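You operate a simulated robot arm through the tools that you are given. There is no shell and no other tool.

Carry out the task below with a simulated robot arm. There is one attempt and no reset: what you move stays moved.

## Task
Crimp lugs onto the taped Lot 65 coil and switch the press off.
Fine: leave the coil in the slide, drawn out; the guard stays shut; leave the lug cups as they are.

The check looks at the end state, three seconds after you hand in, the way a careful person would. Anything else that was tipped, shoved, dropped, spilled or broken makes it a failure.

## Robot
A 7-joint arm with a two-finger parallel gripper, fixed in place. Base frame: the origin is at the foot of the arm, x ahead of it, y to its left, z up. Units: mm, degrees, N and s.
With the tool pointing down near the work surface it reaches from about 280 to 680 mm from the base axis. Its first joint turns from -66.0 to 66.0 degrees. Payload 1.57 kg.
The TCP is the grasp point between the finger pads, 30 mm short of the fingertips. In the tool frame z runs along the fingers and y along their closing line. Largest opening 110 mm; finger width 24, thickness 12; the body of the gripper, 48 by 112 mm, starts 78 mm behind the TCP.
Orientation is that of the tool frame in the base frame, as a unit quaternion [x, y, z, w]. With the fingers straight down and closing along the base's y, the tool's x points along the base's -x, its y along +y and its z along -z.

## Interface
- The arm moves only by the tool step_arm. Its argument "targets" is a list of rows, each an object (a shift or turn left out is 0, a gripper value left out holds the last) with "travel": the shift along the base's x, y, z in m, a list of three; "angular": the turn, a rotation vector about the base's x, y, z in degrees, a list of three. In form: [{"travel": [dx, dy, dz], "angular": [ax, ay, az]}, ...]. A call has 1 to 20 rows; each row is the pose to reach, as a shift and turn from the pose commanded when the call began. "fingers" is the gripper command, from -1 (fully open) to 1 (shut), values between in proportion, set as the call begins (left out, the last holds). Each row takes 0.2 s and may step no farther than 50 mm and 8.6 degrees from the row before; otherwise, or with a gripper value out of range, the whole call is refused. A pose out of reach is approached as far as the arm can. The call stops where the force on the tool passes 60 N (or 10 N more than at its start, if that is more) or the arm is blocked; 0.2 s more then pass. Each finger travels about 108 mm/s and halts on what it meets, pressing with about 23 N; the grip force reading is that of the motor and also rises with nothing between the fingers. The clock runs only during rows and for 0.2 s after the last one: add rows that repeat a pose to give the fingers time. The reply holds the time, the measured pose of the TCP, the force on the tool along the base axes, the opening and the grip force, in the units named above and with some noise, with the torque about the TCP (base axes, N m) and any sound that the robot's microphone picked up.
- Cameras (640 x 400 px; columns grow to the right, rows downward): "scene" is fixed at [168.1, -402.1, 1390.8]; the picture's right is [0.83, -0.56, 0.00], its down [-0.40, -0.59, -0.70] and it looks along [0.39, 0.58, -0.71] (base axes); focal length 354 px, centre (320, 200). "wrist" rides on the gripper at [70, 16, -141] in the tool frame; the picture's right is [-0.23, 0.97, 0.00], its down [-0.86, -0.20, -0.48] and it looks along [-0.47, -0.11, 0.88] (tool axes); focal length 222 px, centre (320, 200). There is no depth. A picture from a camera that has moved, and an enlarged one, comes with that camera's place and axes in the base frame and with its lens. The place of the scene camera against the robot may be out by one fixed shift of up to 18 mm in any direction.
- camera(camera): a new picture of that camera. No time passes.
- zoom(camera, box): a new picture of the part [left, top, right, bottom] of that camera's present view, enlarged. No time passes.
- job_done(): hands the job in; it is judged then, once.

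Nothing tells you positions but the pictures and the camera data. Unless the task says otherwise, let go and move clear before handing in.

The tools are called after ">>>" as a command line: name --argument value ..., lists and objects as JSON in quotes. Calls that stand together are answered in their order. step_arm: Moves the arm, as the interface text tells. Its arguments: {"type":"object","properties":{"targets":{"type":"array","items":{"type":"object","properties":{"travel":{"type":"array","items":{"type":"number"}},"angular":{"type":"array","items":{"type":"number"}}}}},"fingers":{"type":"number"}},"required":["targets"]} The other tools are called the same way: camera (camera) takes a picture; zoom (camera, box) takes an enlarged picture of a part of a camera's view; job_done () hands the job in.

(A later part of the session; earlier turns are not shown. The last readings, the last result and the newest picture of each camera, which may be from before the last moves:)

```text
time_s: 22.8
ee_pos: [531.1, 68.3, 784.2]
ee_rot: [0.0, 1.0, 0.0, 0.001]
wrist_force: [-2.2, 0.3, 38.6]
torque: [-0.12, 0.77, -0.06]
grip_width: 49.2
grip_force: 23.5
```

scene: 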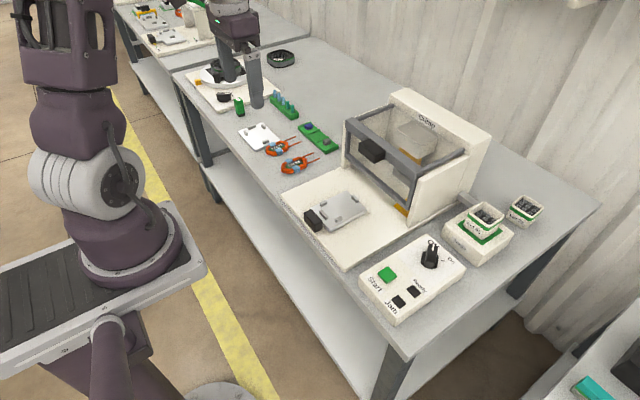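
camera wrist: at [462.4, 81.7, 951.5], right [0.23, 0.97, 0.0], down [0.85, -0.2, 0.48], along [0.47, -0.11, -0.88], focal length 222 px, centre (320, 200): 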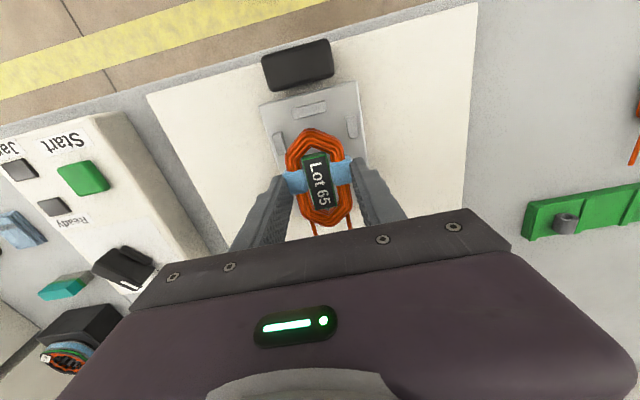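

The coil is now bearing on the slide. I'll ease up 1.5 mm and open the fingers a little.

>>> step_arm --targets '[{"travel": [0.0, 0.0, 0.002]}, {"travel": [0.0, 0.0, 0.002]}]'

>>> step_arm --targets '[{"travel": [0.0, 0.0, 0.0]}, {"travel": [0.0, 0.0, 0.0]}, {"travel": [0.0, 0.0, 0.0]}]' --fingers -0.3

>>> zoom --camera "wrist" --box '[220, 100, 420, 240]'

>>> zoom --camera "scene" --box '[330, 180, 380, 230]'

```text
time_s: 23.4
ee_pos: [529.0, 68.4, 784.0]
ee_rot: [0.0, 1.0, 0.0, -0.002]
wrist_force: [0.3, -0.4, -1.8]
torque: [0.02, 0.01, -0.01]
grip_width: 49.1
grip_force: 22.9
```

```text
time_s: 24.2
ee_pos: [529.8, 67.9, 785.0]
ee_rot: [0.0, 1.0, 0.0, 0.0]
wrist_force: [-1.0, 0.0, -0.3]
torque: [0.04, -0.01, 0.05]
grip_width: 71.2
grip_force: 0.0
```

```text
2.86 times, centred on (320, 170) of wrist
camera zoom: at [459.6, 83.7, 926.1], right [0.23, 0.97, 0.0], down [0.86, -0.2, 0.48], along [0.47, -0.11, -0.88], focal length 635 px, centre (320, 286)
```

zoom: 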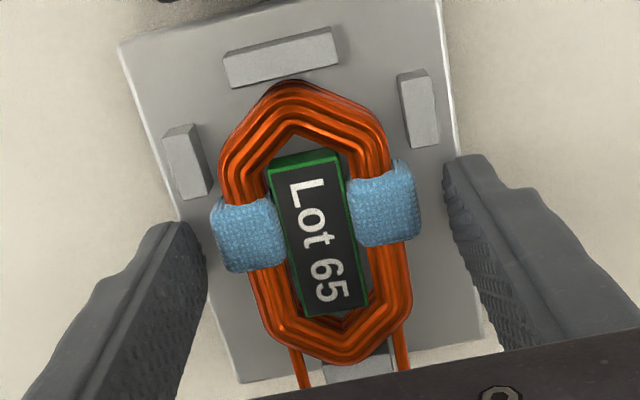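

```text
8.00 times, centred on (355, 205) of scene
camera zoom: at [168.1, -402.1, 1390.8], right [0.83, -0.56, 0.0], down [-0.4, -0.59, -0.7], along [0.39, 0.58, -0.71], focal length 2836 px, centre (40, 160)
```

zoom: 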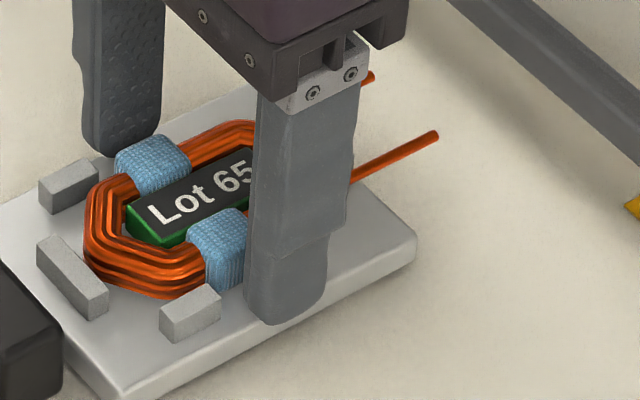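

The coil has dropped flat between the four stops with its leads straddling the far one. I'll rise straight up and inspect.

>>> step_arm --targets '[{"travel": [0.0, 0.0, 0.02]}, {"travel": [0.0, 0.0, 0.06]}, {"travel": [0.0, 0.0, 0.1]}, {"travel": [-0.02, 0.0, 0.14]}, {"travel": [-0.02, 0.0, 0.14]}]'

>>> zoom --camera "scene" --box '[310, 160, 400, 240]'

>>> camera --camera "wrist"

>>> zoom --camera "wrist" --box '[220, 60, 420, 220]'

```text
time_s: 25.4
ee_pos: [509.0, 68.6, 926.2]
ee_rot: [0.001, 1.0, -0.001, 0.0]
wrist_force: [-0.1, -0.5, 0.9]
torque: [0.0, -0.03, -0.02]
grip_width: 71.6
grip_force: 0.1
```

```text
5.00 times, centred on (355, 200) of scene
camera zoom: at [168.0, -402.1, 1390.8], right [0.83, -0.56, 0.0], down [-0.4, -0.59, -0.7], along [0.39, 0.58, -0.71], focal length 1773 px, centre (145, 200)
```

zoom: 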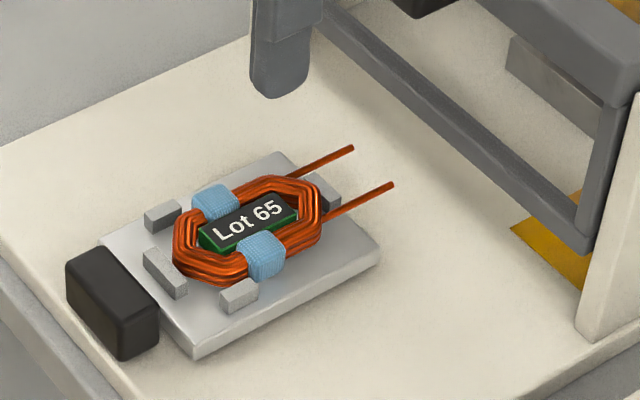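

```text
taken
camera wrist: at [439.1, 83.7, 1066.7], right [0.23, 0.97, 0.0], down [0.86, -0.2, 0.48], along [0.47, -0.11, -0.88], focal length 222 px, centre (320, 200)
```

wrist: 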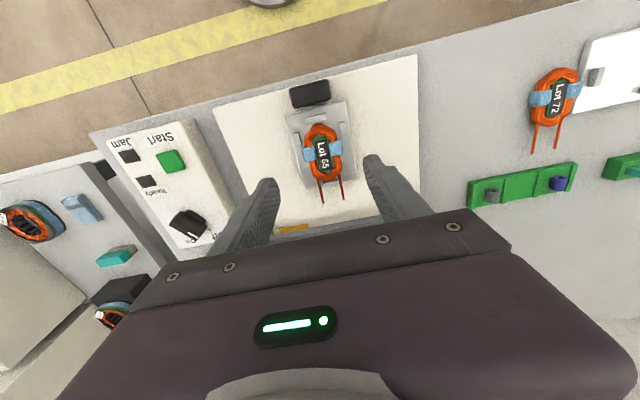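

```text
2.50 times, centred on (320, 140) of wrist
camera zoom: at [439.1, 83.7, 1066.7], right [0.23, 0.97, 0.0], down [0.86, -0.2, 0.48], along [0.47, -0.11, -0.88], focal length 555 px, centre (320, 350)
```

zoom: 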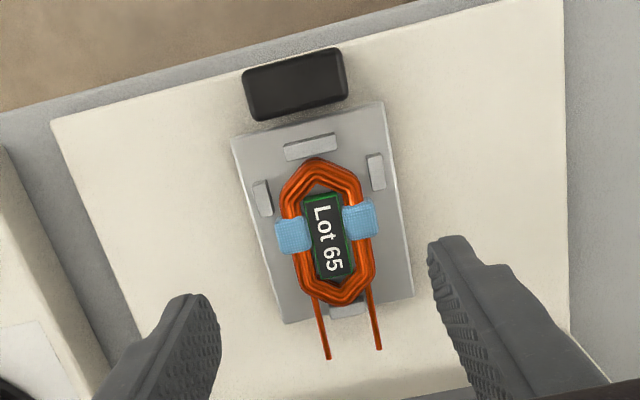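

The coil sits properly in the nest and nothing else moved. Next I'll grip the slide's knob, at about (453, 69), top around z 778, to push the slide in.

>>> step_arm --targets '[{"travel": [-0.03, 0.0, 0.0]}, {"travel": [-0.058, 0.0, -0.02]}, {"travel": [-0.058, 0.0, -0.06]}, {"travel": [-0.058, 0.0, -0.1]}, {"travel": [-0.058, 0.0, -0.125]}, {"travel": [-0.058, 0.0, -0.125]}]'

>>> camera --camera "wrist"

>>> zoom --camera "scene" --box '[270, 150, 400, 260]'

```text
time_s: 26.8
ee_pos: [451.3, 69.9, 799.1]
ee_rot: [0.0, 1.0, 0.0, 0.0]
wrist_force: [0.7, 0.4, 0.1]
torque: [0.0, 0.02, 0.01]
grip_width: 71.6
grip_force: 0.1
```

```text
taken
camera wrist: at [380.8, 83.9, 940.3], right [0.23, 0.97, 0.0], down [0.85, -0.2, 0.48], along [0.47, -0.11, -0.88], focal length 222 px, centre (320, 200)
```

wrist: 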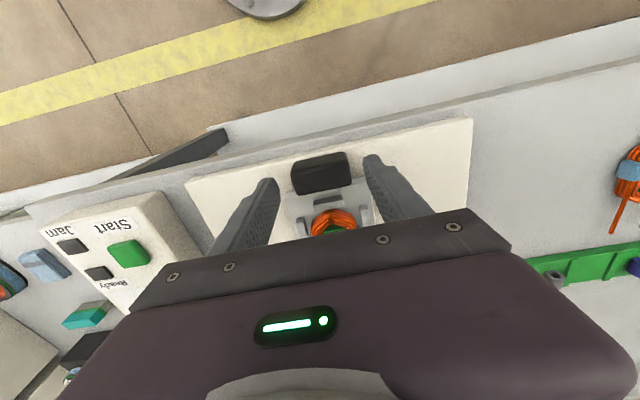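

```text
3.64 times, centred on (335, 205) of scene
camera zoom: at [168.1, -402.1, 1390.8], right [0.83, -0.56, 0.0], down [-0.4, -0.59, -0.7], along [0.39, 0.58, -0.71], focal length 1289 px, centre (266, 182)
```

zoom: 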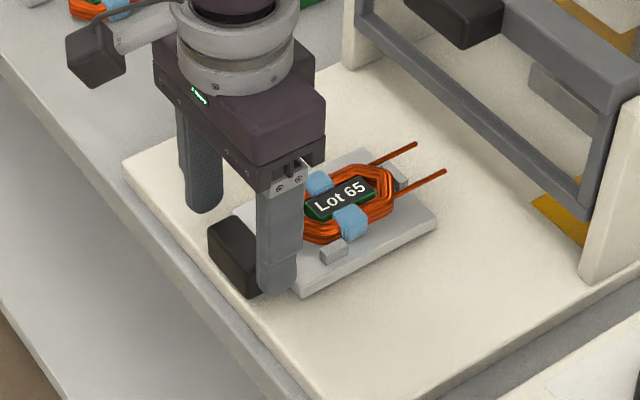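

The knob sits between the fingers. I'll lower about 20 mm with fingertips just above the base plate, then close.

>>> step_arm --targets '[{"travel": [0.002, -0.001, -0.008]}, {"travel": [0.002, -0.001, -0.016]}, {"travel": [0.002, -0.001, -0.02]}, {"travel": [0.002, -0.001, -0.02]}]'

>>> step_arm --targets '[{"travel": [0.0, 0.0, 0.0]}, {"travel": [0.0, 0.0, 0.0]}, {"travel": [0.0, 0.0, 0.0]}, {"travel": [0.0, 0.0, 0.0]}]' --fingers 0.4

>>> zoom --camera "wrist" --box '[220, 120, 420, 260]'

>>> zoom --camera "scene" --box '[270, 150, 400, 260]'

```text
time_s: 27.8
ee_pos: [454.3, 68.1, 780.8]
ee_rot: [0.0, 1.0, 0.0, -0.001]
wrist_force: [-0.1, -0.4, 0.3]
torque: [-0.03, 0.01, -0.01]
grip_width: 71.5
grip_force: 0.1
```

```text
time_s: 28.8
ee_pos: [452.8, 69.6, 779.4]
ee_rot: [-0.001, 1.0, 0.001, 0.0]
wrist_force: [-1.1, 24.8, -8.3]
torque: [0.68, -0.08, -0.3]
grip_width: 49.8
grip_force: 45.6
```

```text
2.86 times, centred on (320, 190) of wrist
camera zoom: at [383.0, 84.2, 920.7], right [0.23, 0.97, 0.0], down [0.86, -0.2, 0.48], along [0.47, -0.11, -0.88], focal length 635 px, centre (320, 229)
```

zoom: 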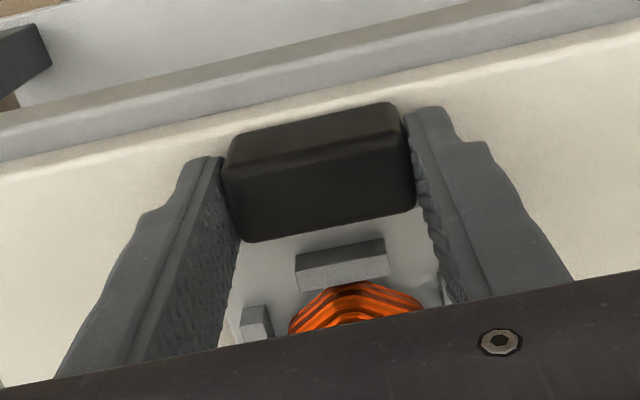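

```text
3.64 times, centred on (335, 205) of scene
camera zoom: at [168.2, -401.6, 1390.9], right [0.83, -0.56, 0.0], down [-0.4, -0.59, -0.7], along [0.39, 0.58, -0.71], focal length 1289 px, centre (266, 182)
```

zoom: 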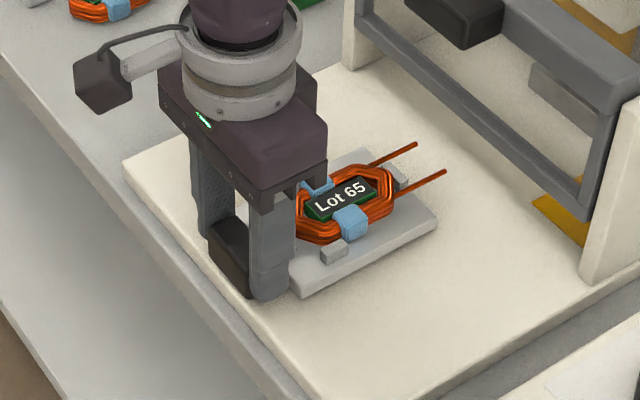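

The knob is gripped, with a sideways load of 25 N because I'm slightly off-centre. I'll shift +y a millimetre or so to relieve it.

>>> step_arm --targets '[{"travel": [0.0, 0.001, 0.0]}, {"travel": [0.0, 0.001, 0.0]}]'

```text
time_s: 29.4
ee_pos: [453.8, 69.8, 780.3]
ee_rot: [0.0, 1.0, 0.0, 0.001]
wrist_force: [-1.4, 22.9, -10.3]
torque: [0.37, -0.78, 0.19]
grip_width: 49.9
grip_force: 45.1
```

Only slightly changed. I'll shift a further 2 mm and read again.

>>> step_arm --targets '[{"travel": [0.0, 0.001, 0.0]}, {"travel": [0.0, 0.002, 0.0]}, {"travel": [0.0, 0.002, 0.0]}]'

```text
time_s: 30.2
ee_pos: [453.9, 70.2, 779.7]
ee_rot: [0.0, 1.0, -0.002, -0.001]
wrist_force: [0.8, 3.8, -22.1]
torque: [0.14, -0.78, 0.46]
grip_width: 49.6
grip_force: 45.0
```

Sideways load is gone; a downward pull of 22 N remains, so I'll lower the command 1 mm and begin pushing the slide in with small steps.

>>> step_arm --targets '[{"travel": [0.0, 0.0, -0.001]}, {"travel": [0.0, 0.0, -0.001]}]'

>>> step_arm --targets '[{"travel": [0.005, 0.0, -0.001]}, {"travel": [0.01, 0.0, -0.001]}, {"travel": [0.01, 0.0, -0.001]}]'

>>> zoom --camera "scene" --box '[270, 150, 400, 260]'

```text
time_s: 30.8
ee_pos: [452.9, 71.5, 780.3]
ee_rot: [0.001, 1.0, 0.0, 0.0]
wrist_force: [0.5, -6.5, 13.6]
torque: [-0.11, 1.28, 0.36]
grip_width: 50.0
grip_force: 45.5
```

```text
time_s: 31.6
ee_pos: [464.9, 69.6, 778.6]
ee_rot: [0.001, 1.0, 0.0, 0.001]
wrist_force: [1.0, -17.9, 34.2]
torque: [-0.43, -0.02, 0.27]
grip_width: 49.8
grip_force: 45.1
```

```text
3.64 times, centred on (335, 205) of scene
camera zoom: at [167.6, -402.6, 1390.7], right [0.83, -0.56, 0.0], down [-0.4, -0.59, -0.7], along [0.39, 0.58, -0.71], focal length 1289 px, centre (266, 182)
```

zoom: 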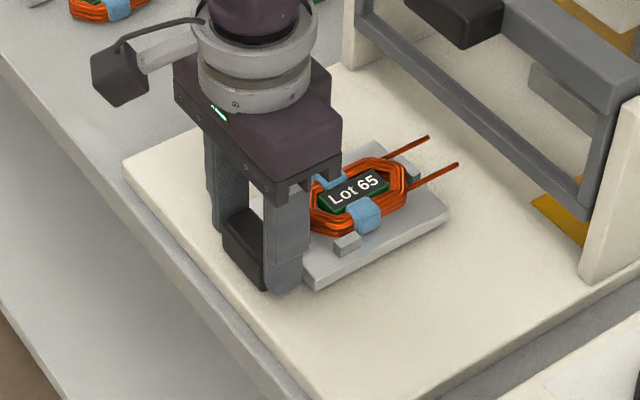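

The slide moves freely with the coil staying put. I'll correct the small offsets and continue pushing in.

>>> step_arm --targets '[{"travel": [0.005, -0.001, 0.001]}, {"travel": [0.015, -0.001, 0.001]}, {"travel": [0.025, -0.001, 0.001]}, {"travel": [0.035, -0.001, 0.001]}, {"travel": [0.045, -0.001, 0.001]}, {"travel": [0.055, -0.001, 0.001]}, {"travel": [0.06, -0.001, 0.001]}, {"travel": [0.06, -0.001, 0.001]}]'

>>> zoom --camera "scene" --box '[280, 70, 480, 250]'

```text
time_s: 33.4
ee_pos: [524.8, 69.8, 777.7]
ee_rot: [0.0, 1.0, 0.0, 0.0]
wrist_force: [-2.1, -12.2, -21.4]
torque: [0.14, -0.14, 0.29]
grip_width: 50.0
grip_force: 44.9
```

```text
2.22 times, centred on (380, 160) of scene
camera zoom: at [168.3, -402.4, 1390.7], right [0.83, -0.56, 0.0], down [-0.4, -0.59, -0.7], along [0.39, 0.58, -0.71], focal length 788 px, centre (187, 289)
```

zoom: 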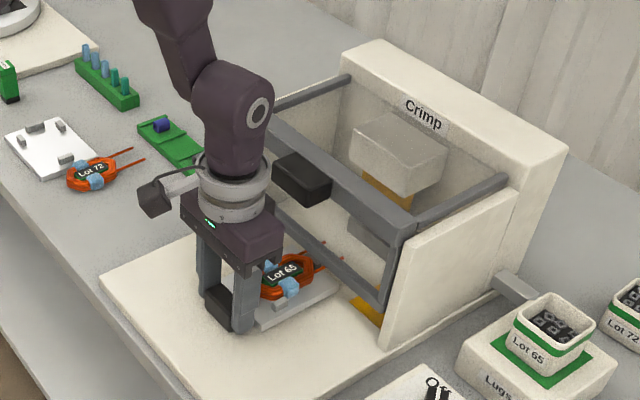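

The guard's handle hangs in line with the slide at roughly x 600–630, z 900, so an upright gripper would hit it before the slide is fully in. I'll release the knob, back off, tilt the tool about 35° so the gripper leans back, and regrip.

>>> step_arm --targets '[{"travel": [0.0, 0.0, 0.0]}, {"travel": [0.0, 0.0, 0.0]}, {"travel": [0.0, 0.0, 0.0]}]' --fingers -0.35

>>> step_arm --targets '[{"travel": [0.0, 0.0, 0.03]}, {"travel": [0.0, 0.0, 0.06]}, {"travel": [-0.03, 0.0, 0.07]}, {"travel": [-0.06, 0.0, 0.07]}, {"travel": [-0.06, 0.0, 0.07], "angular": [0, -8.5, 0]}, {"travel": [-0.06, 0.0, 0.07], "angular": [0, -17, 0]}, {"travel": [-0.06, 0.0, 0.07], "angular": [0, -25.5, 0]}, {"travel": [-0.06, 0.0, 0.07], "angular": [0, -34, 0]}, {"travel": [-0.06, 0.0, 0.07], "angular": [0, -34, 0]}]'

>>> camera --camera "wrist"

>>> camera --camera "scene"

```text
time_s: 34.2
ee_pos: [524.7, 70.7, 779.3]
ee_rot: [0.0, 1.0, 0.0, 0.0]
wrist_force: [0.8, 0.0, -0.2]
torque: [-0.01, -0.01, -0.04]
grip_width: 74.3
grip_force: 0.1
```

```text
time_s: 36.2
ee_pos: [463.4, 69.6, 849.6]
ee_rot: [0.0, 0.956, 0.0, 0.292]
wrist_force: [0.5, 0.4, -0.2]
torque: [-0.01, -0.03, 0.02]
grip_width: 74.3
grip_force: 0.1
```

```text
taken
camera wrist: at [326.2, 84.8, 927.1], right [0.19, 0.97, 0.13], down [0.44, -0.2, 0.88], along [0.88, -0.11, -0.47], focal length 222 px, centre (320, 200)
```

wrist: 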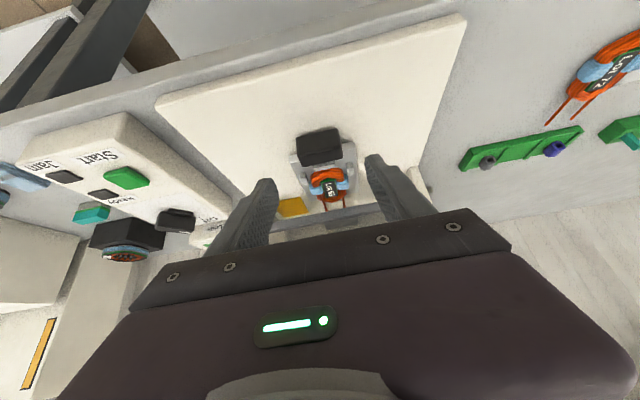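

```text
taken
```

scene: 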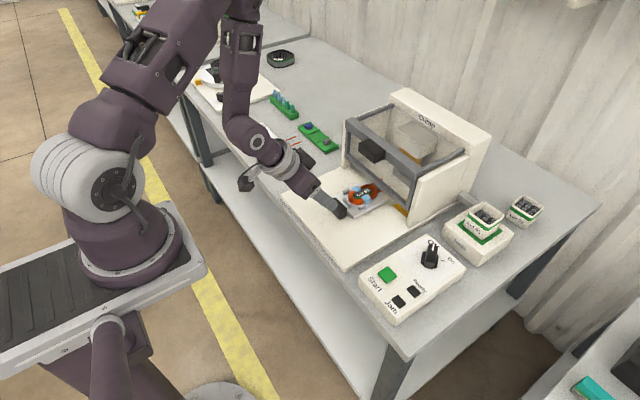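

The tilted pose works. I'll zoom in on the slide and the guard's gap.

>>> zoom --camera "scene" --box '[320, 100, 450, 230]'

>>> zoom --camera "wrist" --box '[270, 110, 420, 220]'

```text
3.08 times, centred on (385, 165) of scene
camera zoom: at [168.0, -402.1, 1390.8], right [0.83, -0.56, 0.0], down [-0.4, -0.59, -0.7], along [0.39, 0.58, -0.71], focal length 1091 px, centre (120, 308)
```

zoom: 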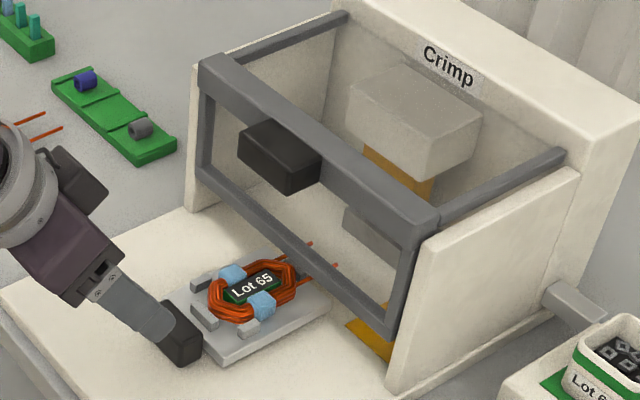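

```text
3.64 times, centred on (345, 165) of wrist
camera zoom: at [326.2, 84.8, 927.1], right [0.19, 0.97, 0.13], down [0.44, -0.2, 0.88], along [0.88, -0.11, -0.47], focal length 808 px, centre (229, 327)
```

zoom: 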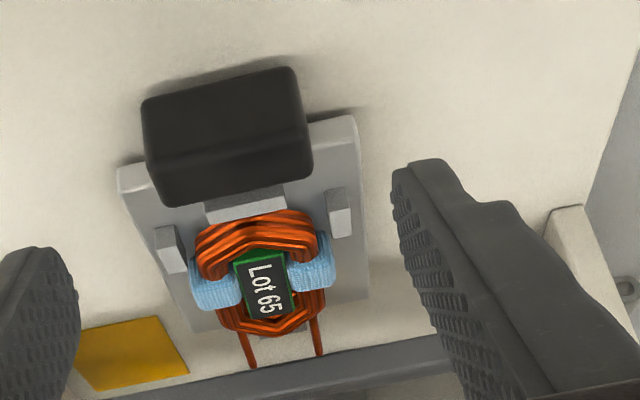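

The knob now stands at about (525, 70), z 743–766. I'll bring the tilted fingers down around it from behind.

>>> step_arm --targets '[{"travel": [0.018, 0.0, -0.022]}, {"travel": [0.036, 0.0, -0.044]}, {"travel": [0.045, 0.0, -0.06]}, {"travel": [0.053, 0.0, -0.068]}, {"travel": [0.054, 0.0, -0.07]}, {"travel": [0.054, 0.0, -0.07]}]'

>>> zoom --camera "wrist" --box '[220, 120, 420, 260]'

>>> zoom --camera "scene" --box '[300, 130, 420, 240]'

```text
time_s: 37.6
ee_pos: [517.6, 69.6, 777.5]
ee_rot: [-0.001, 0.956, 0.0, 0.292]
wrist_force: [-0.2, -0.7, -0.6]
torque: [0.01, -0.02, -0.01]
grip_width: 74.3
grip_force: 0.1
```

```text
2.86 times, centred on (320, 190) of wrist
camera zoom: at [380.4, 84.5, 856.9], right [0.19, 0.97, 0.13], down [0.44, -0.2, 0.87], along [0.88, -0.11, -0.47], focal length 635 px, centre (320, 229)
```

zoom: 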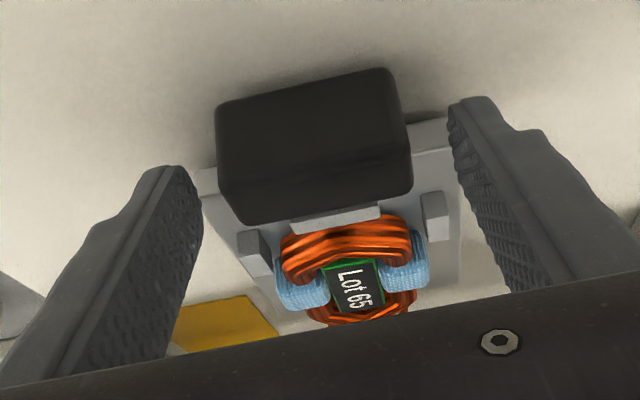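

```text
3.64 times, centred on (360, 185) of scene
camera zoom: at [168.1, -402.1, 1390.8], right [0.83, -0.56, 0.0], down [-0.4, -0.59, -0.7], along [0.39, 0.58, -0.71], focal length 1289 px, centre (174, 254)
```

zoom: 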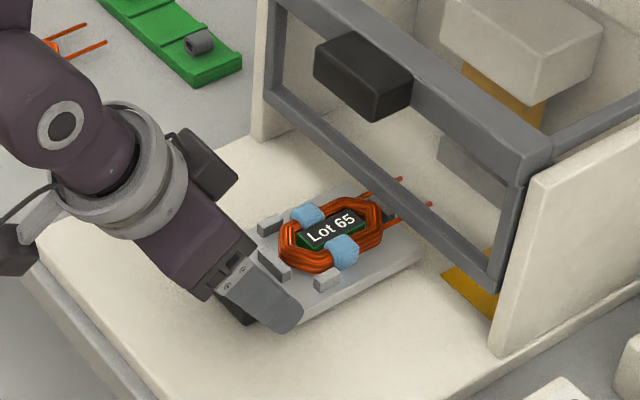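

The tilted fingers straddle the knob. I'll close on it.

>>> step_arm --targets '[{"travel": [0.0, 0.001, 0.0]}, {"travel": [0.0, 0.001, 0.0]}, {"travel": [0.0, 0.001, 0.0]}, {"travel": [0.0, 0.001, 0.0]}]' --fingers 0.2

```text
time_s: 38.6
ee_pos: [517.0, 70.3, 779.5]
ee_rot: [0.0, 0.956, -0.001, 0.293]
wrist_force: [2.1, -11.8, -7.6]
torque: [-0.26, -0.48, 0.4]
grip_width: 49.9
grip_force: 44.7
```

Gripped again. I'll push the slide further in, watching the x force for the end stop.

>>> step_arm --targets '[{"travel": [0.01, 0.0, 0.0]}, {"travel": [0.02, 0.0, 0.0]}, {"travel": [0.03, 0.0, 0.0]}, {"travel": [0.04, 0.0, 0.0]}, {"travel": [0.04, 0.0, 0.0]}]'

>>> zoom --camera "scene" --box '[320, 100, 450, 230]'

```text
time_s: 39.8
ee_pos: [557.5, 70.3, 779.4]
ee_rot: [0.001, 0.956, -0.001, 0.293]
wrist_force: [-0.6, -23.7, -2.4]
torque: [-0.46, -0.61, 0.2]
grip_width: 49.9
grip_force: 45.6
```

```text
3.08 times, centred on (385, 165) of scene
camera zoom: at [168.0, -402.6, 1390.6], right [0.83, -0.56, 0.0], down [-0.4, -0.59, -0.7], along [0.39, 0.58, -0.71], focal length 1091 px, centre (120, 308)
```

zoom: 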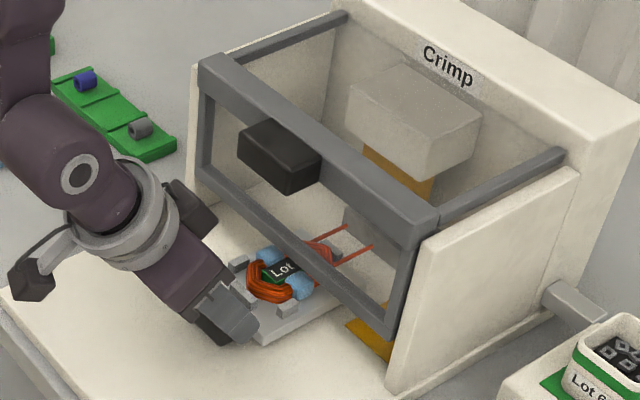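

The coil slides under the guard without touching. I'll continue with a small y correction.

>>> step_arm --targets '[{"travel": [0.008, -0.001, 0.0]}, {"travel": [0.016, -0.001, 0.0]}, {"travel": [0.024, -0.001, 0.0]}, {"travel": [0.032, -0.001, 0.0]}, {"travel": [0.04, -0.001, 0.0]}, {"travel": [0.04, -0.001, 0.0]}]'

>>> zoom --camera "scene" --box '[320, 100, 450, 230]'

```text
time_s: 41.2
ee_pos: [597.4, 70.0, 780.6]
ee_rot: [0.001, 0.957, 0.0, 0.291]
wrist_force: [-17.1, -14.7, 11.0]
torque: [-0.17, -0.38, -0.19]
grip_width: 50.0
grip_force: 45.1
```

```text
3.08 times, centred on (385, 165) of scene
camera zoom: at [167.5, -402.4, 1390.8], right [0.83, -0.56, 0.0], down [-0.4, -0.59, -0.7], along [0.39, 0.58, -0.71], focal length 1091 px, centre (120, 308)
```

zoom: 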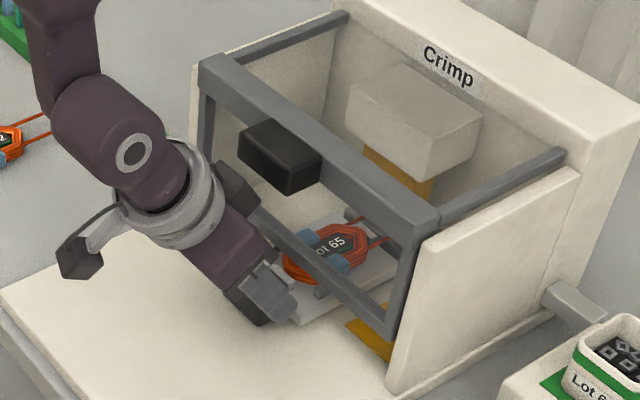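

An x force of −17 N has appeared, so it may be near the stop. I'll push a few millimetres at a time.

>>> step_arm --targets '[{"travel": [0.001, -0.001, 0.0]}, {"travel": [0.002, -0.001, 0.0]}, {"travel": [0.002, -0.001, 0.0]}]'

```text
time_s: 42.0
ee_pos: [597.6, 70.7, 779.5]
ee_rot: [-0.001, 0.957, 0.001, 0.29]
wrist_force: [-32.4, 0.3, 14.2]
torque: [-0.48, 0.68, -0.69]
grip_width: 49.8
grip_force: 45.5
```

The slide is hard against its stop after 150 mm of travel. I'll release and back off, then look.

>>> step_arm --targets '[{"travel": [-0.002, 0.0, 0.0]}, {"travel": [-0.002, 0.0, 0.0]}]'

>>> step_arm --targets '[{"travel": [0.0, 0.0, 0.0]}, {"travel": [0.0, 0.0, 0.0]}, {"travel": [0.0, 0.0, 0.0]}]' --fingers -0.35

>>> step_arm --targets '[{"travel": [-0.015, 0.0, 0.02]}, {"travel": [-0.035, 0.0, 0.045]}, {"travel": [-0.065, 0.0, 0.08]}, {"travel": [-0.095, 0.0, 0.115]}, {"travel": [-0.12, 0.0, 0.15]}, {"travel": [-0.12, 0.0, 0.15]}]'

>>> camera --camera "wrist"

>>> zoom --camera "scene" --box '[320, 100, 450, 230]'

>>> zoom --camera "scene" --box '[350, 180, 550, 330]'

```text
time_s: 42.6
ee_pos: [597.5, 68.7, 778.4]
ee_rot: [-0.001, 0.956, 0.0, 0.292]
wrist_force: [0.5, 3.9, -24.4]
torque: [0.1, 0.26, -0.12]
grip_width: 50.0
grip_force: 45.0
```

```text
time_s: 43.4
ee_pos: [598.2, 69.9, 780.2]
ee_rot: [0.0, 0.956, 0.0, 0.292]
wrist_force: [1.1, 0.4, 0.1]
torque: [-0.04, -0.01, -0.01]
grip_width: 74.3
grip_force: 0.1
```

```text
time_s: 44.8
ee_pos: [477.0, 68.7, 929.8]
ee_rot: [0.0, 0.956, 0.0, 0.293]
wrist_force: [-0.4, 0.0, 0.3]
torque: [0.01, -0.01, -0.02]
grip_width: 74.3
grip_force: 0.2
```

```text
taken
camera wrist: at [340.1, 83.0, 1007.3], right [0.19, 0.97, 0.13], down [0.44, -0.2, 0.87], along [0.88, -0.11, -0.47], focal length 222 px, centre (320, 200)
```

wrist: 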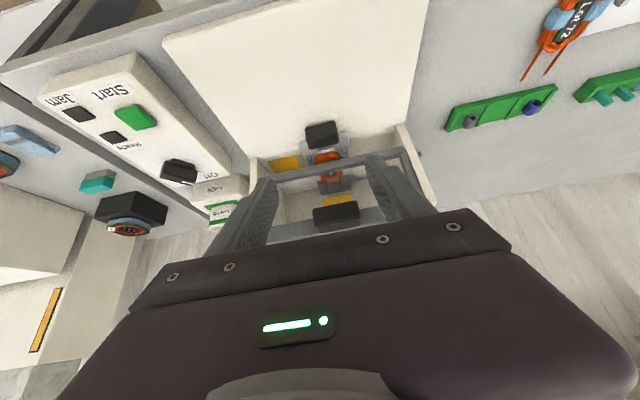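

```text
3.08 times, centred on (385, 165) of scene
camera zoom: at [168.0, -402.1, 1390.8], right [0.83, -0.56, 0.0], down [-0.4, -0.59, -0.7], along [0.39, 0.58, -0.71], focal length 1091 px, centre (120, 308)
```

zoom: 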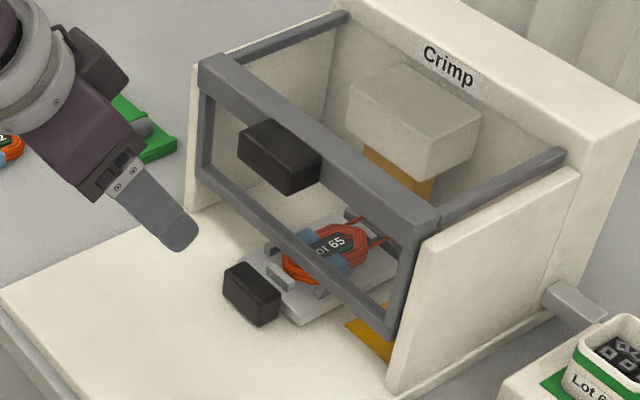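

```text
2.67 times, centred on (450, 255) of scene
camera zoom: at [168.0, -402.1, 1390.8], right [0.83, -0.56, 0.0], down [-0.4, -0.59, -0.7], along [0.39, 0.58, -0.71], focal length 945 px, centre (-27, 53)
```

zoom: 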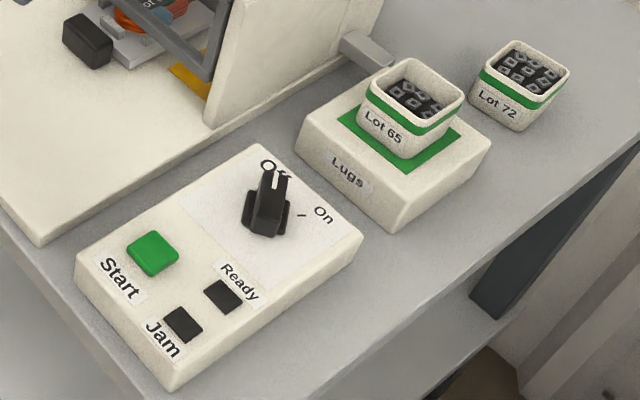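

The slide is home and the switch still points to Off. I'll set the tool upright again and move over the control box.

>>> step_arm --targets '[{"travel": [0.0, -0.03, 0.0], "angular": [0, 8.5, 0]}, {"travel": [0.0, -0.07, 0.0], "angular": [0, 17, 0]}, {"travel": [0.0, -0.11, 0.0], "angular": [0, 25.5, 0]}, {"travel": [0.0, -0.15, 0.0], "angular": [0, 34, 0]}, {"travel": [0.0, -0.19, 0.0], "angular": [0, 34, 0]}, {"travel": [0.0, -0.21, 0.0], "angular": [0, 34, 0]}, {"travel": [0.0, -0.21, 0.0], "angular": [0, 34, 0]}]'

>>> camera --camera "wrist"

>>> zoom --camera "wrist" --box '[220, 80, 420, 230]'

```text
time_s: 46.4
ee_pos: [476.9, -142.3, 928.7]
ee_rot: [0.0, 1.0, 0.0, 0.0]
wrist_force: [0.7, 0.4, -0.1]
torque: [0.01, -0.01, 0.0]
grip_width: 74.2
grip_force: 0.0
```

```text
taken
camera wrist: at [407.4, -126.8, 1070.6], right [0.23, 0.97, 0.0], down [0.86, -0.2, 0.48], along [0.47, -0.11, -0.88], focal length 222 px, centre (320, 200)
```

wrist: 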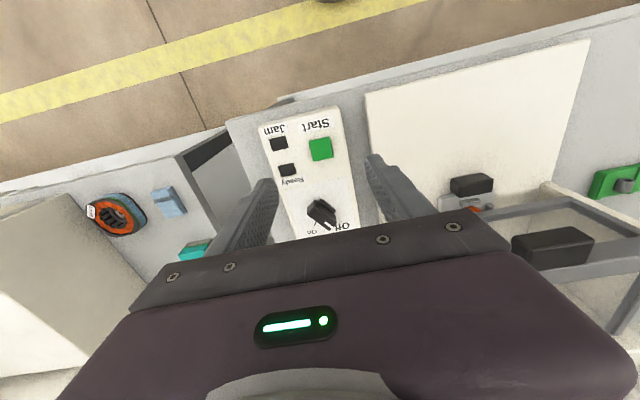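

```text
2.67 times, centred on (320, 155) of wrist
camera zoom: at [407.4, -126.8, 1070.6], right [0.23, 0.97, 0.0], down [0.86, -0.2, 0.48], along [0.47, -0.11, -0.88], focal length 592 px, centre (320, 320)
```

zoom: 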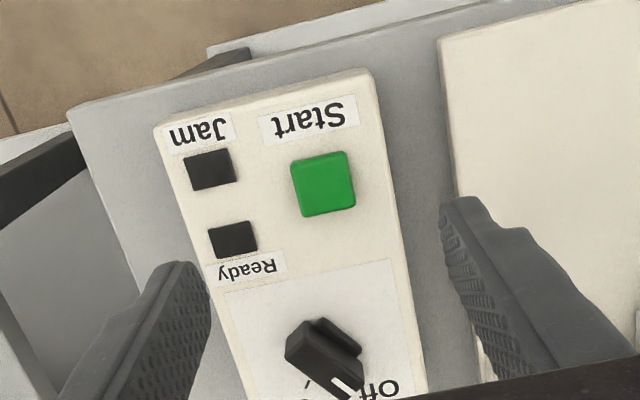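

The panel is below. I'll move ahead to see the rotary switch fully.

>>> step_arm --targets '[{"travel": [0.04, 0.0, -0.0]}, {"travel": [0.07, -0.01, 0.0]}, {"travel": [0.07, -0.01, 0.0]}]'

>>> zoom --camera "wrist" --box '[220, 80, 420, 230]'

>>> zoom --camera "scene" --box '[400, 210, 480, 280]'

```text
time_s: 47.2
ee_pos: [549.0, -150.8, 929.4]
ee_rot: [0.0, 1.0, 0.0, 0.001]
wrist_force: [-0.1, -0.2, 0.0]
torque: [-0.01, -0.01, 0.03]
grip_width: 74.4
grip_force: 0.0
```

```text
2.67 times, centred on (320, 155) of wrist
camera zoom: at [477.9, -136.2, 1070.4], right [0.23, 0.97, 0.0], down [0.86, -0.2, 0.48], along [0.47, -0.11, -0.88], focal length 592 px, centre (320, 320)
```

zoom: 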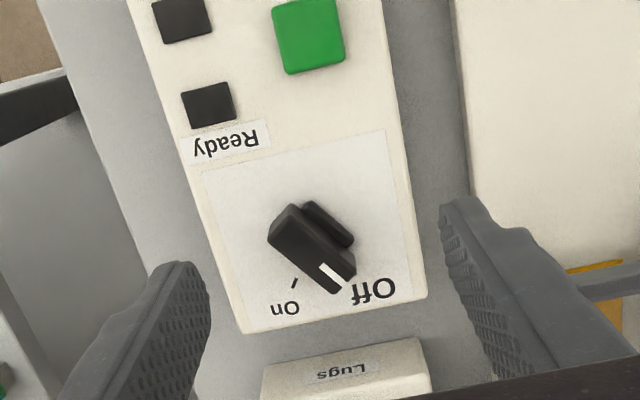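

```text
5.71 times, centred on (440, 245) of scene
camera zoom: at [168.1, -402.1, 1390.8], right [0.83, -0.56, 0.0], down [-0.4, -0.59, -0.7], along [0.39, 0.58, -0.71], focal length 2026 px, centre (-366, -57)
```

zoom: 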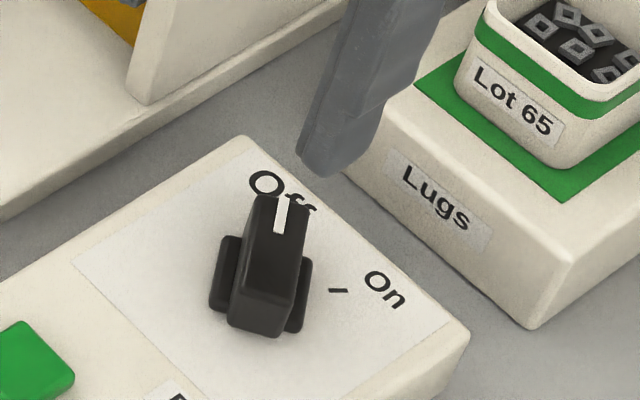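

The switch's bar is about 47 mm long, centred near (592, −167), top at z ≈ 780, at +34° from x (Off). The On tick lies at about −33°, so it needs roughly a 67° clockwise turn. I'll align the fingers with the bar above it.

>>> step_arm --targets '[{"travel": [0.015, -0.005, -0.015], "angular": [0, 0, 8.5]}, {"travel": [0.03, -0.01, -0.03], "angular": [0, 0, 17]}, {"travel": [0.04, -0.014, -0.05], "angular": [0, 0, 25.5]}, {"travel": [0.044, -0.016, -0.07], "angular": [0, 0, 34]}, {"travel": [0.044, -0.016, -0.07], "angular": [0, 0, 34]}]' --fingers 0.1

>>> camera --camera "wrist"

>>> zoom --camera "wrist" --box '[230, 100, 410, 230]'

>>> zoom --camera "scene" --box '[390, 170, 510, 280]'

```text
time_s: 48.4
ee_pos: [592.1, -167.2, 859.2]
ee_rot: [-0.293, 0.956, 0.001, 0.0]
wrist_force: [0.3, -0.2, -1.1]
torque: [0.01, -0.01, 0.02]
grip_width: 49.7
grip_force: 0.2
```

```text
taken
camera wrist: at [524.4, -194.4, 999.9], right [-0.36, 0.93, 0.0], down [0.82, 0.31, 0.48], along [0.45, 0.17, -0.88], focal length 222 px, centre (320, 200)
```

wrist: 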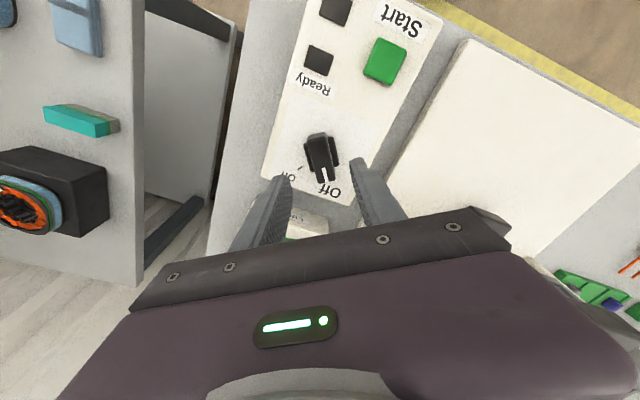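

```text
3.08 times, centred on (320, 165) of wrist
camera zoom: at [524.4, -194.4, 999.9], right [-0.36, 0.93, 0.0], down [0.82, 0.31, 0.48], along [0.45, 0.17, -0.88], focal length 684 px, centre (320, 308)
```

zoom: 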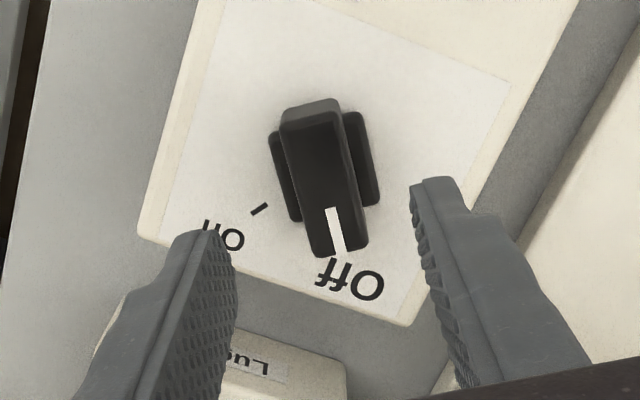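

```text
3.64 times, centred on (450, 225) of scene
camera zoom: at [168.1, -402.1, 1390.8], right [0.83, -0.56, 0.0], down [-0.4, -0.59, -0.7], along [0.39, 0.58, -0.71], focal length 1289 px, centre (-153, 109)
```

zoom: 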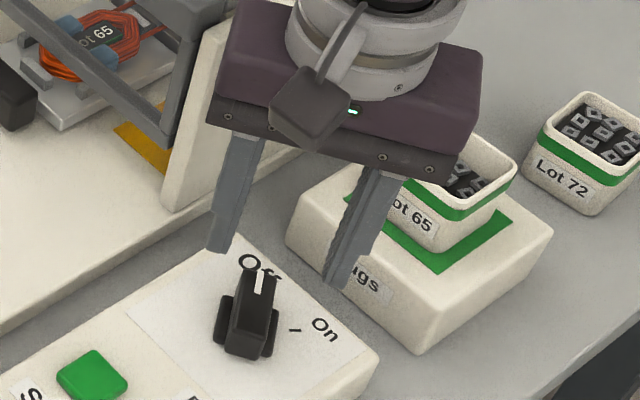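

The hub is at about (592.5, −167) and the bar at about +31.5°; On is near −31°. I'll trim the yaw, lower so the fingertips overlap the top 12 mm of the bar, and close.

>>> step_arm --targets '[{"travel": [0.0005, 0.0005, -0.02], "angular": [0, 0, -1.5]}, {"travel": [0.0005, 0.0005, -0.045], "angular": [0, 0, -2.5]}, {"travel": [0.0005, 0.0005, -0.061], "angular": [0, 0, -2.5]}, {"travel": [0.0005, 0.0005, -0.061], "angular": [0, 0, -2.5]}]'

>>> zoom --camera "wrist" --box '[230, 110, 410, 240]'

>>> zoom --camera "scene" --box '[400, 200, 490, 280]'

```text
time_s: 49.4
ee_pos: [593.4, -166.3, 797.8]
ee_rot: [-0.272, 0.962, 0.0, 0.0]
wrist_force: [0.1, 0.0, 0.5]
torque: [0.01, -0.02, -0.03]
grip_width: 49.7
grip_force: 0.0
```

```text
3.08 times, centred on (320, 175) of wrist
camera zoom: at [523.8, -190.8, 939.5], right [-0.32, 0.95, 0.0], down [0.83, 0.28, 0.48], along [0.45, 0.15, -0.88], focal length 684 px, centre (320, 277)
```

zoom: 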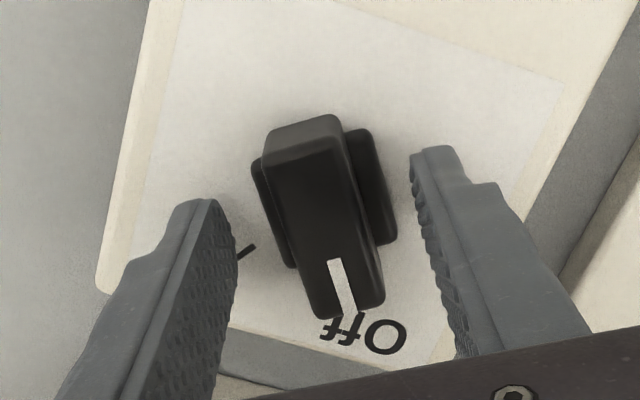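

```text
5.00 times, centred on (445, 240) of scene
camera zoom: at [168.1, -402.1, 1390.8], right [0.83, -0.56, 0.0], down [-0.4, -0.59, -0.7], along [0.39, 0.58, -0.71], focal length 1773 px, centre (-305, 0)
```

zoom: 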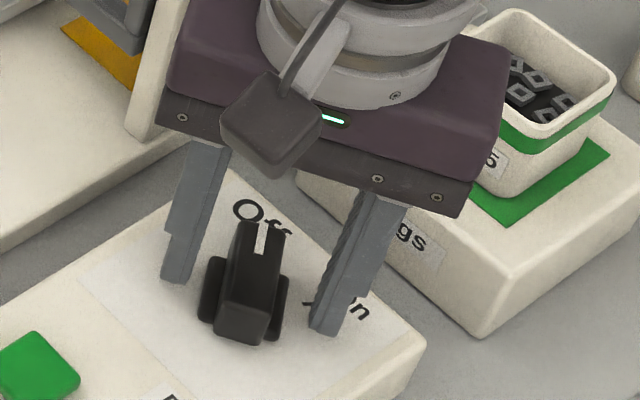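

The bar is between the fingers. Closing now.

>>> step_arm --targets '[{"travel": [0.0, 0.0, 0.0]}, {"travel": [0.0, 0.0, 0.0]}, {"travel": [0.0, 0.0, 0.0]}]' --fingers 0.8

>>> zoom --camera "wrist" --box '[230, 110, 410, 240]'

```text
time_s: 50.2
ee_pos: [592.4, -164.4, 797.4]
ee_rot: [-0.271, 0.963, 0.001, 0.0]
wrist_force: [-4.1, 12.1, 2.4]
torque: [0.07, 0.09, 0.06]
grip_width: 19.9
grip_force: 33.5
```

```text
3.08 times, centred on (320, 175) of wrist
camera zoom: at [523.6, -189.7, 939.4], right [-0.32, 0.95, 0.0], down [0.83, 0.28, 0.48], along [0.45, 0.15, -0.88], focal length 684 px, centre (320, 277)
```

zoom: 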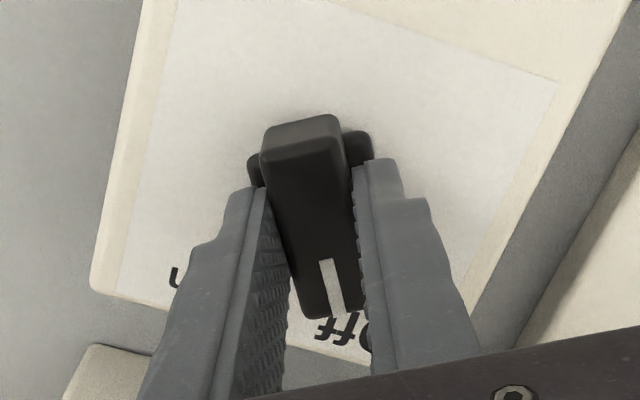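

Gripped at 20 mm. I'll relieve the small side load and turn clockwise in stages, watching torque and sound.

>>> step_arm --targets '[{"travel": [-0.0003, 0.001, 0.0]}, {"travel": [-0.0003, 0.001, 0.0], "angular": [0, 0, -6]}, {"travel": [-0.0003, 0.001, 0.0], "angular": [0, 0, -12]}, {"travel": [-0.0003, 0.001, 0.0], "angular": [0, 0, -18]}, {"travel": [-0.0003, 0.001, 0.0], "angular": [0, 0, -24]}, {"travel": [-0.0003, 0.001, 0.0], "angular": [0, 0, -30]}]'

>>> zoom --camera "wrist" --box '[230, 110, 410, 240]'

```text
time_s: 51.6
ee_pos: [591.5, -165.3, 797.5]
ee_rot: [-0.013, 1.0, 0.0, -0.001]
wrist_force: [-9.6, 13.4, 10.8]
torque: [0.2, 0.14, 0.01]
grip_width: 19.8
grip_force: 33.3
```

```text
3.08 times, centred on (320, 175) of wrist
camera zoom: at [521.3, -152.2, 939.4], right [0.2, 0.98, 0.0], down [0.86, -0.18, 0.48], along [0.47, -0.1, -0.88], focal length 684 px, centre (320, 277)
```

zoom: 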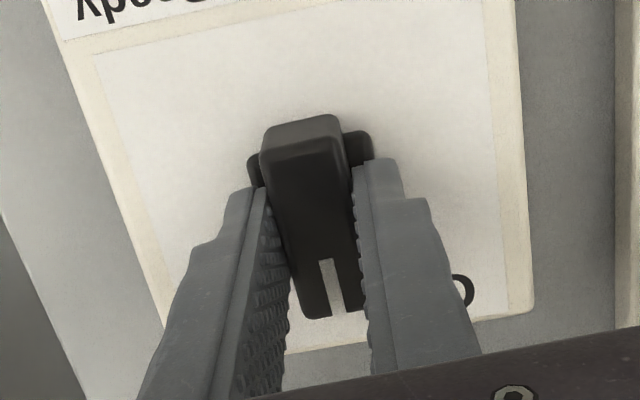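

The bar turns along with the fingers, with little torque. I'll continue to about 60° in all and read again.

>>> step_arm --targets '[{"travel": [-0.0005, 0.001, 0.0], "angular": [0, 0, -6]}, {"travel": [-0.0005, 0.001, 0.0], "angular": [0, 0, -12]}, {"travel": [-0.0005, 0.001, 0.0], "angular": [0, 0, -18]}, {"travel": [-0.0005, 0.001, 0.0], "angular": [0, 0, -24]}, {"travel": [-0.0005, 0.001, 0.0], "angular": [0, 0, -29]}, {"travel": [-0.0005, 0.001, 0.0], "angular": [0, 0, -29]}]'

>>> zoom --camera "wrist" --box '[230, 80, 410, 240]'

>>> zoom --camera "scene" --box '[370, 230, 480, 320]'

```text
time_s: 53.0
ee_pos: [591.7, -165.8, 798.7]
ee_rot: [0.239, 0.971, 0.0, 0.001]
wrist_force: [2.9, 2.1, -0.1]
torque: [0.01, -0.17, -0.05]
grip_width: 20.1
grip_force: 33.7
```

```text
2.50 times, centred on (320, 160) of wrist
camera zoom: at [536.9, -119.8, 939.2], right [0.65, 0.76, 0.0], down [0.67, -0.57, 0.48], along [0.36, -0.31, -0.88], focal length 555 px, centre (320, 300)
```

zoom: 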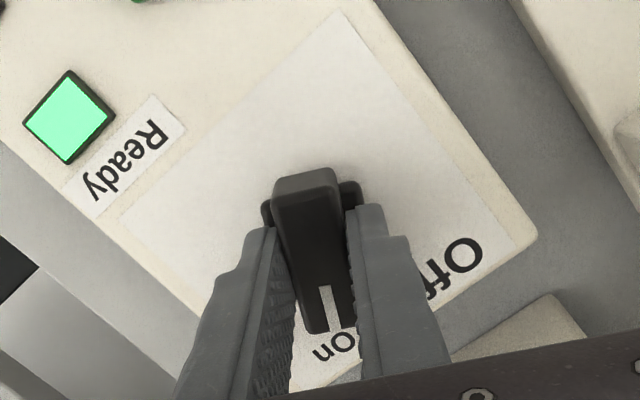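

```text
4.44 times, centred on (425, 275) of scene
camera zoom: at [168.1, -402.1, 1390.8], right [0.83, -0.56, 0.0], down [-0.4, -0.59, -0.7], along [0.39, 0.58, -0.71], focal length 1576 px, centre (-147, -133)
```

zoom: 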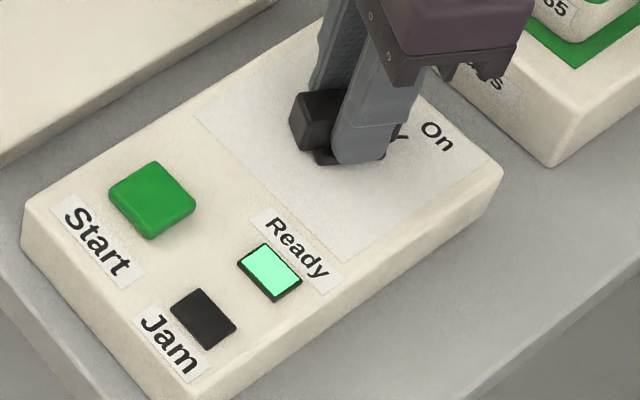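

The Ready lamp is lit and the bar points to On. I'll let go, rise, return the tool to zero yaw, close the fingers and move above Start.

>>> step_arm --targets '[{"travel": [0.0, 0.0, 0.0]}, {"travel": [0.0, 0.0, 0.0]}, {"travel": [0.0, 0.0, 0.03]}, {"travel": [0.0, 0.0, 0.06]}, {"travel": [-0.02, 0.005, 0.06], "angular": [0, 0, 8]}, {"travel": [-0.05, 0.012, 0.06], "angular": [0, 0, 16]}, {"travel": [-0.08, 0.017, 0.06], "angular": [0, 0, 24]}, {"travel": [-0.096, 0.019, 0.06], "angular": [0, 0, 27.7]}, {"travel": [-0.096, 0.019, 0.06], "angular": [0, 0, 27.7]}]' --fingers 0.1

>>> step_arm --targets '[{"travel": [0.0, 0.0, 0.0]}, {"travel": [0.0, 0.0, 0.0]}, {"travel": [0.0, 0.0, 0.0]}]' --fingers 1

>>> zoom --camera "wrist" --box '[230, 80, 410, 240]'

>>> zoom --camera "scene" --box '[370, 220, 480, 320]'

```text
time_s: 55.0
ee_pos: [495.4, -145.3, 859.1]
ee_rot: [-0.004, 1.0, 0.0, -0.001]
wrist_force: [-0.9, 0.0, -1.0]
torque: [0.0, -0.02, 0.0]
grip_width: 49.4
grip_force: 0.1
```

```text
time_s: 55.8
ee_pos: [494.6, -145.5, 859.2]
ee_rot: [-0.001, 1.0, 0.001, 0.0]
wrist_force: [-0.4, 0.3, 0.4]
torque: [0.02, 0.02, 0.0]
grip_width: 0.1
grip_force: 21.5
```

```text
2.50 times, centred on (320, 160) of wrist
camera zoom: at [425.4, -131.3, 999.5], right [0.22, 0.97, 0.0], down [0.86, -0.2, 0.48], along [0.47, -0.11, -0.88], focal length 555 px, centre (320, 300)
```

zoom: 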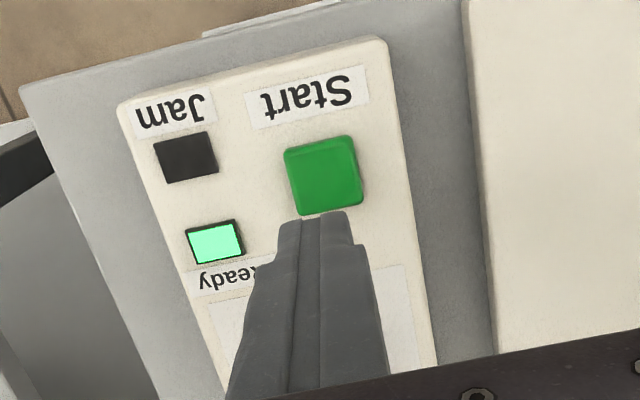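

```text
4.00 times, centred on (425, 270) of scene
camera zoom: at [168.1, -402.1, 1390.8], right [0.83, -0.56, 0.0], down [-0.4, -0.59, -0.7], along [0.39, 0.58, -0.71], focal length 1418 px, centre (-100, -80)
```

zoom: 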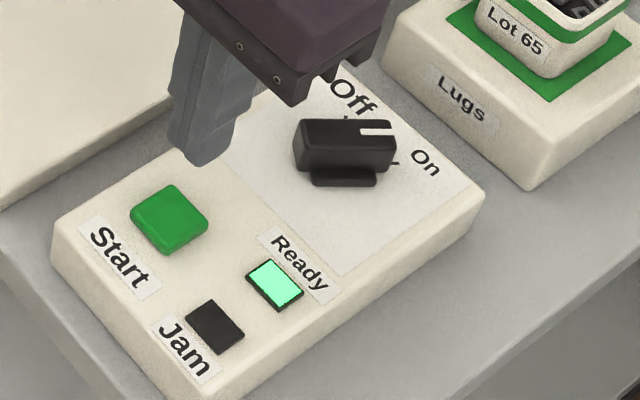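

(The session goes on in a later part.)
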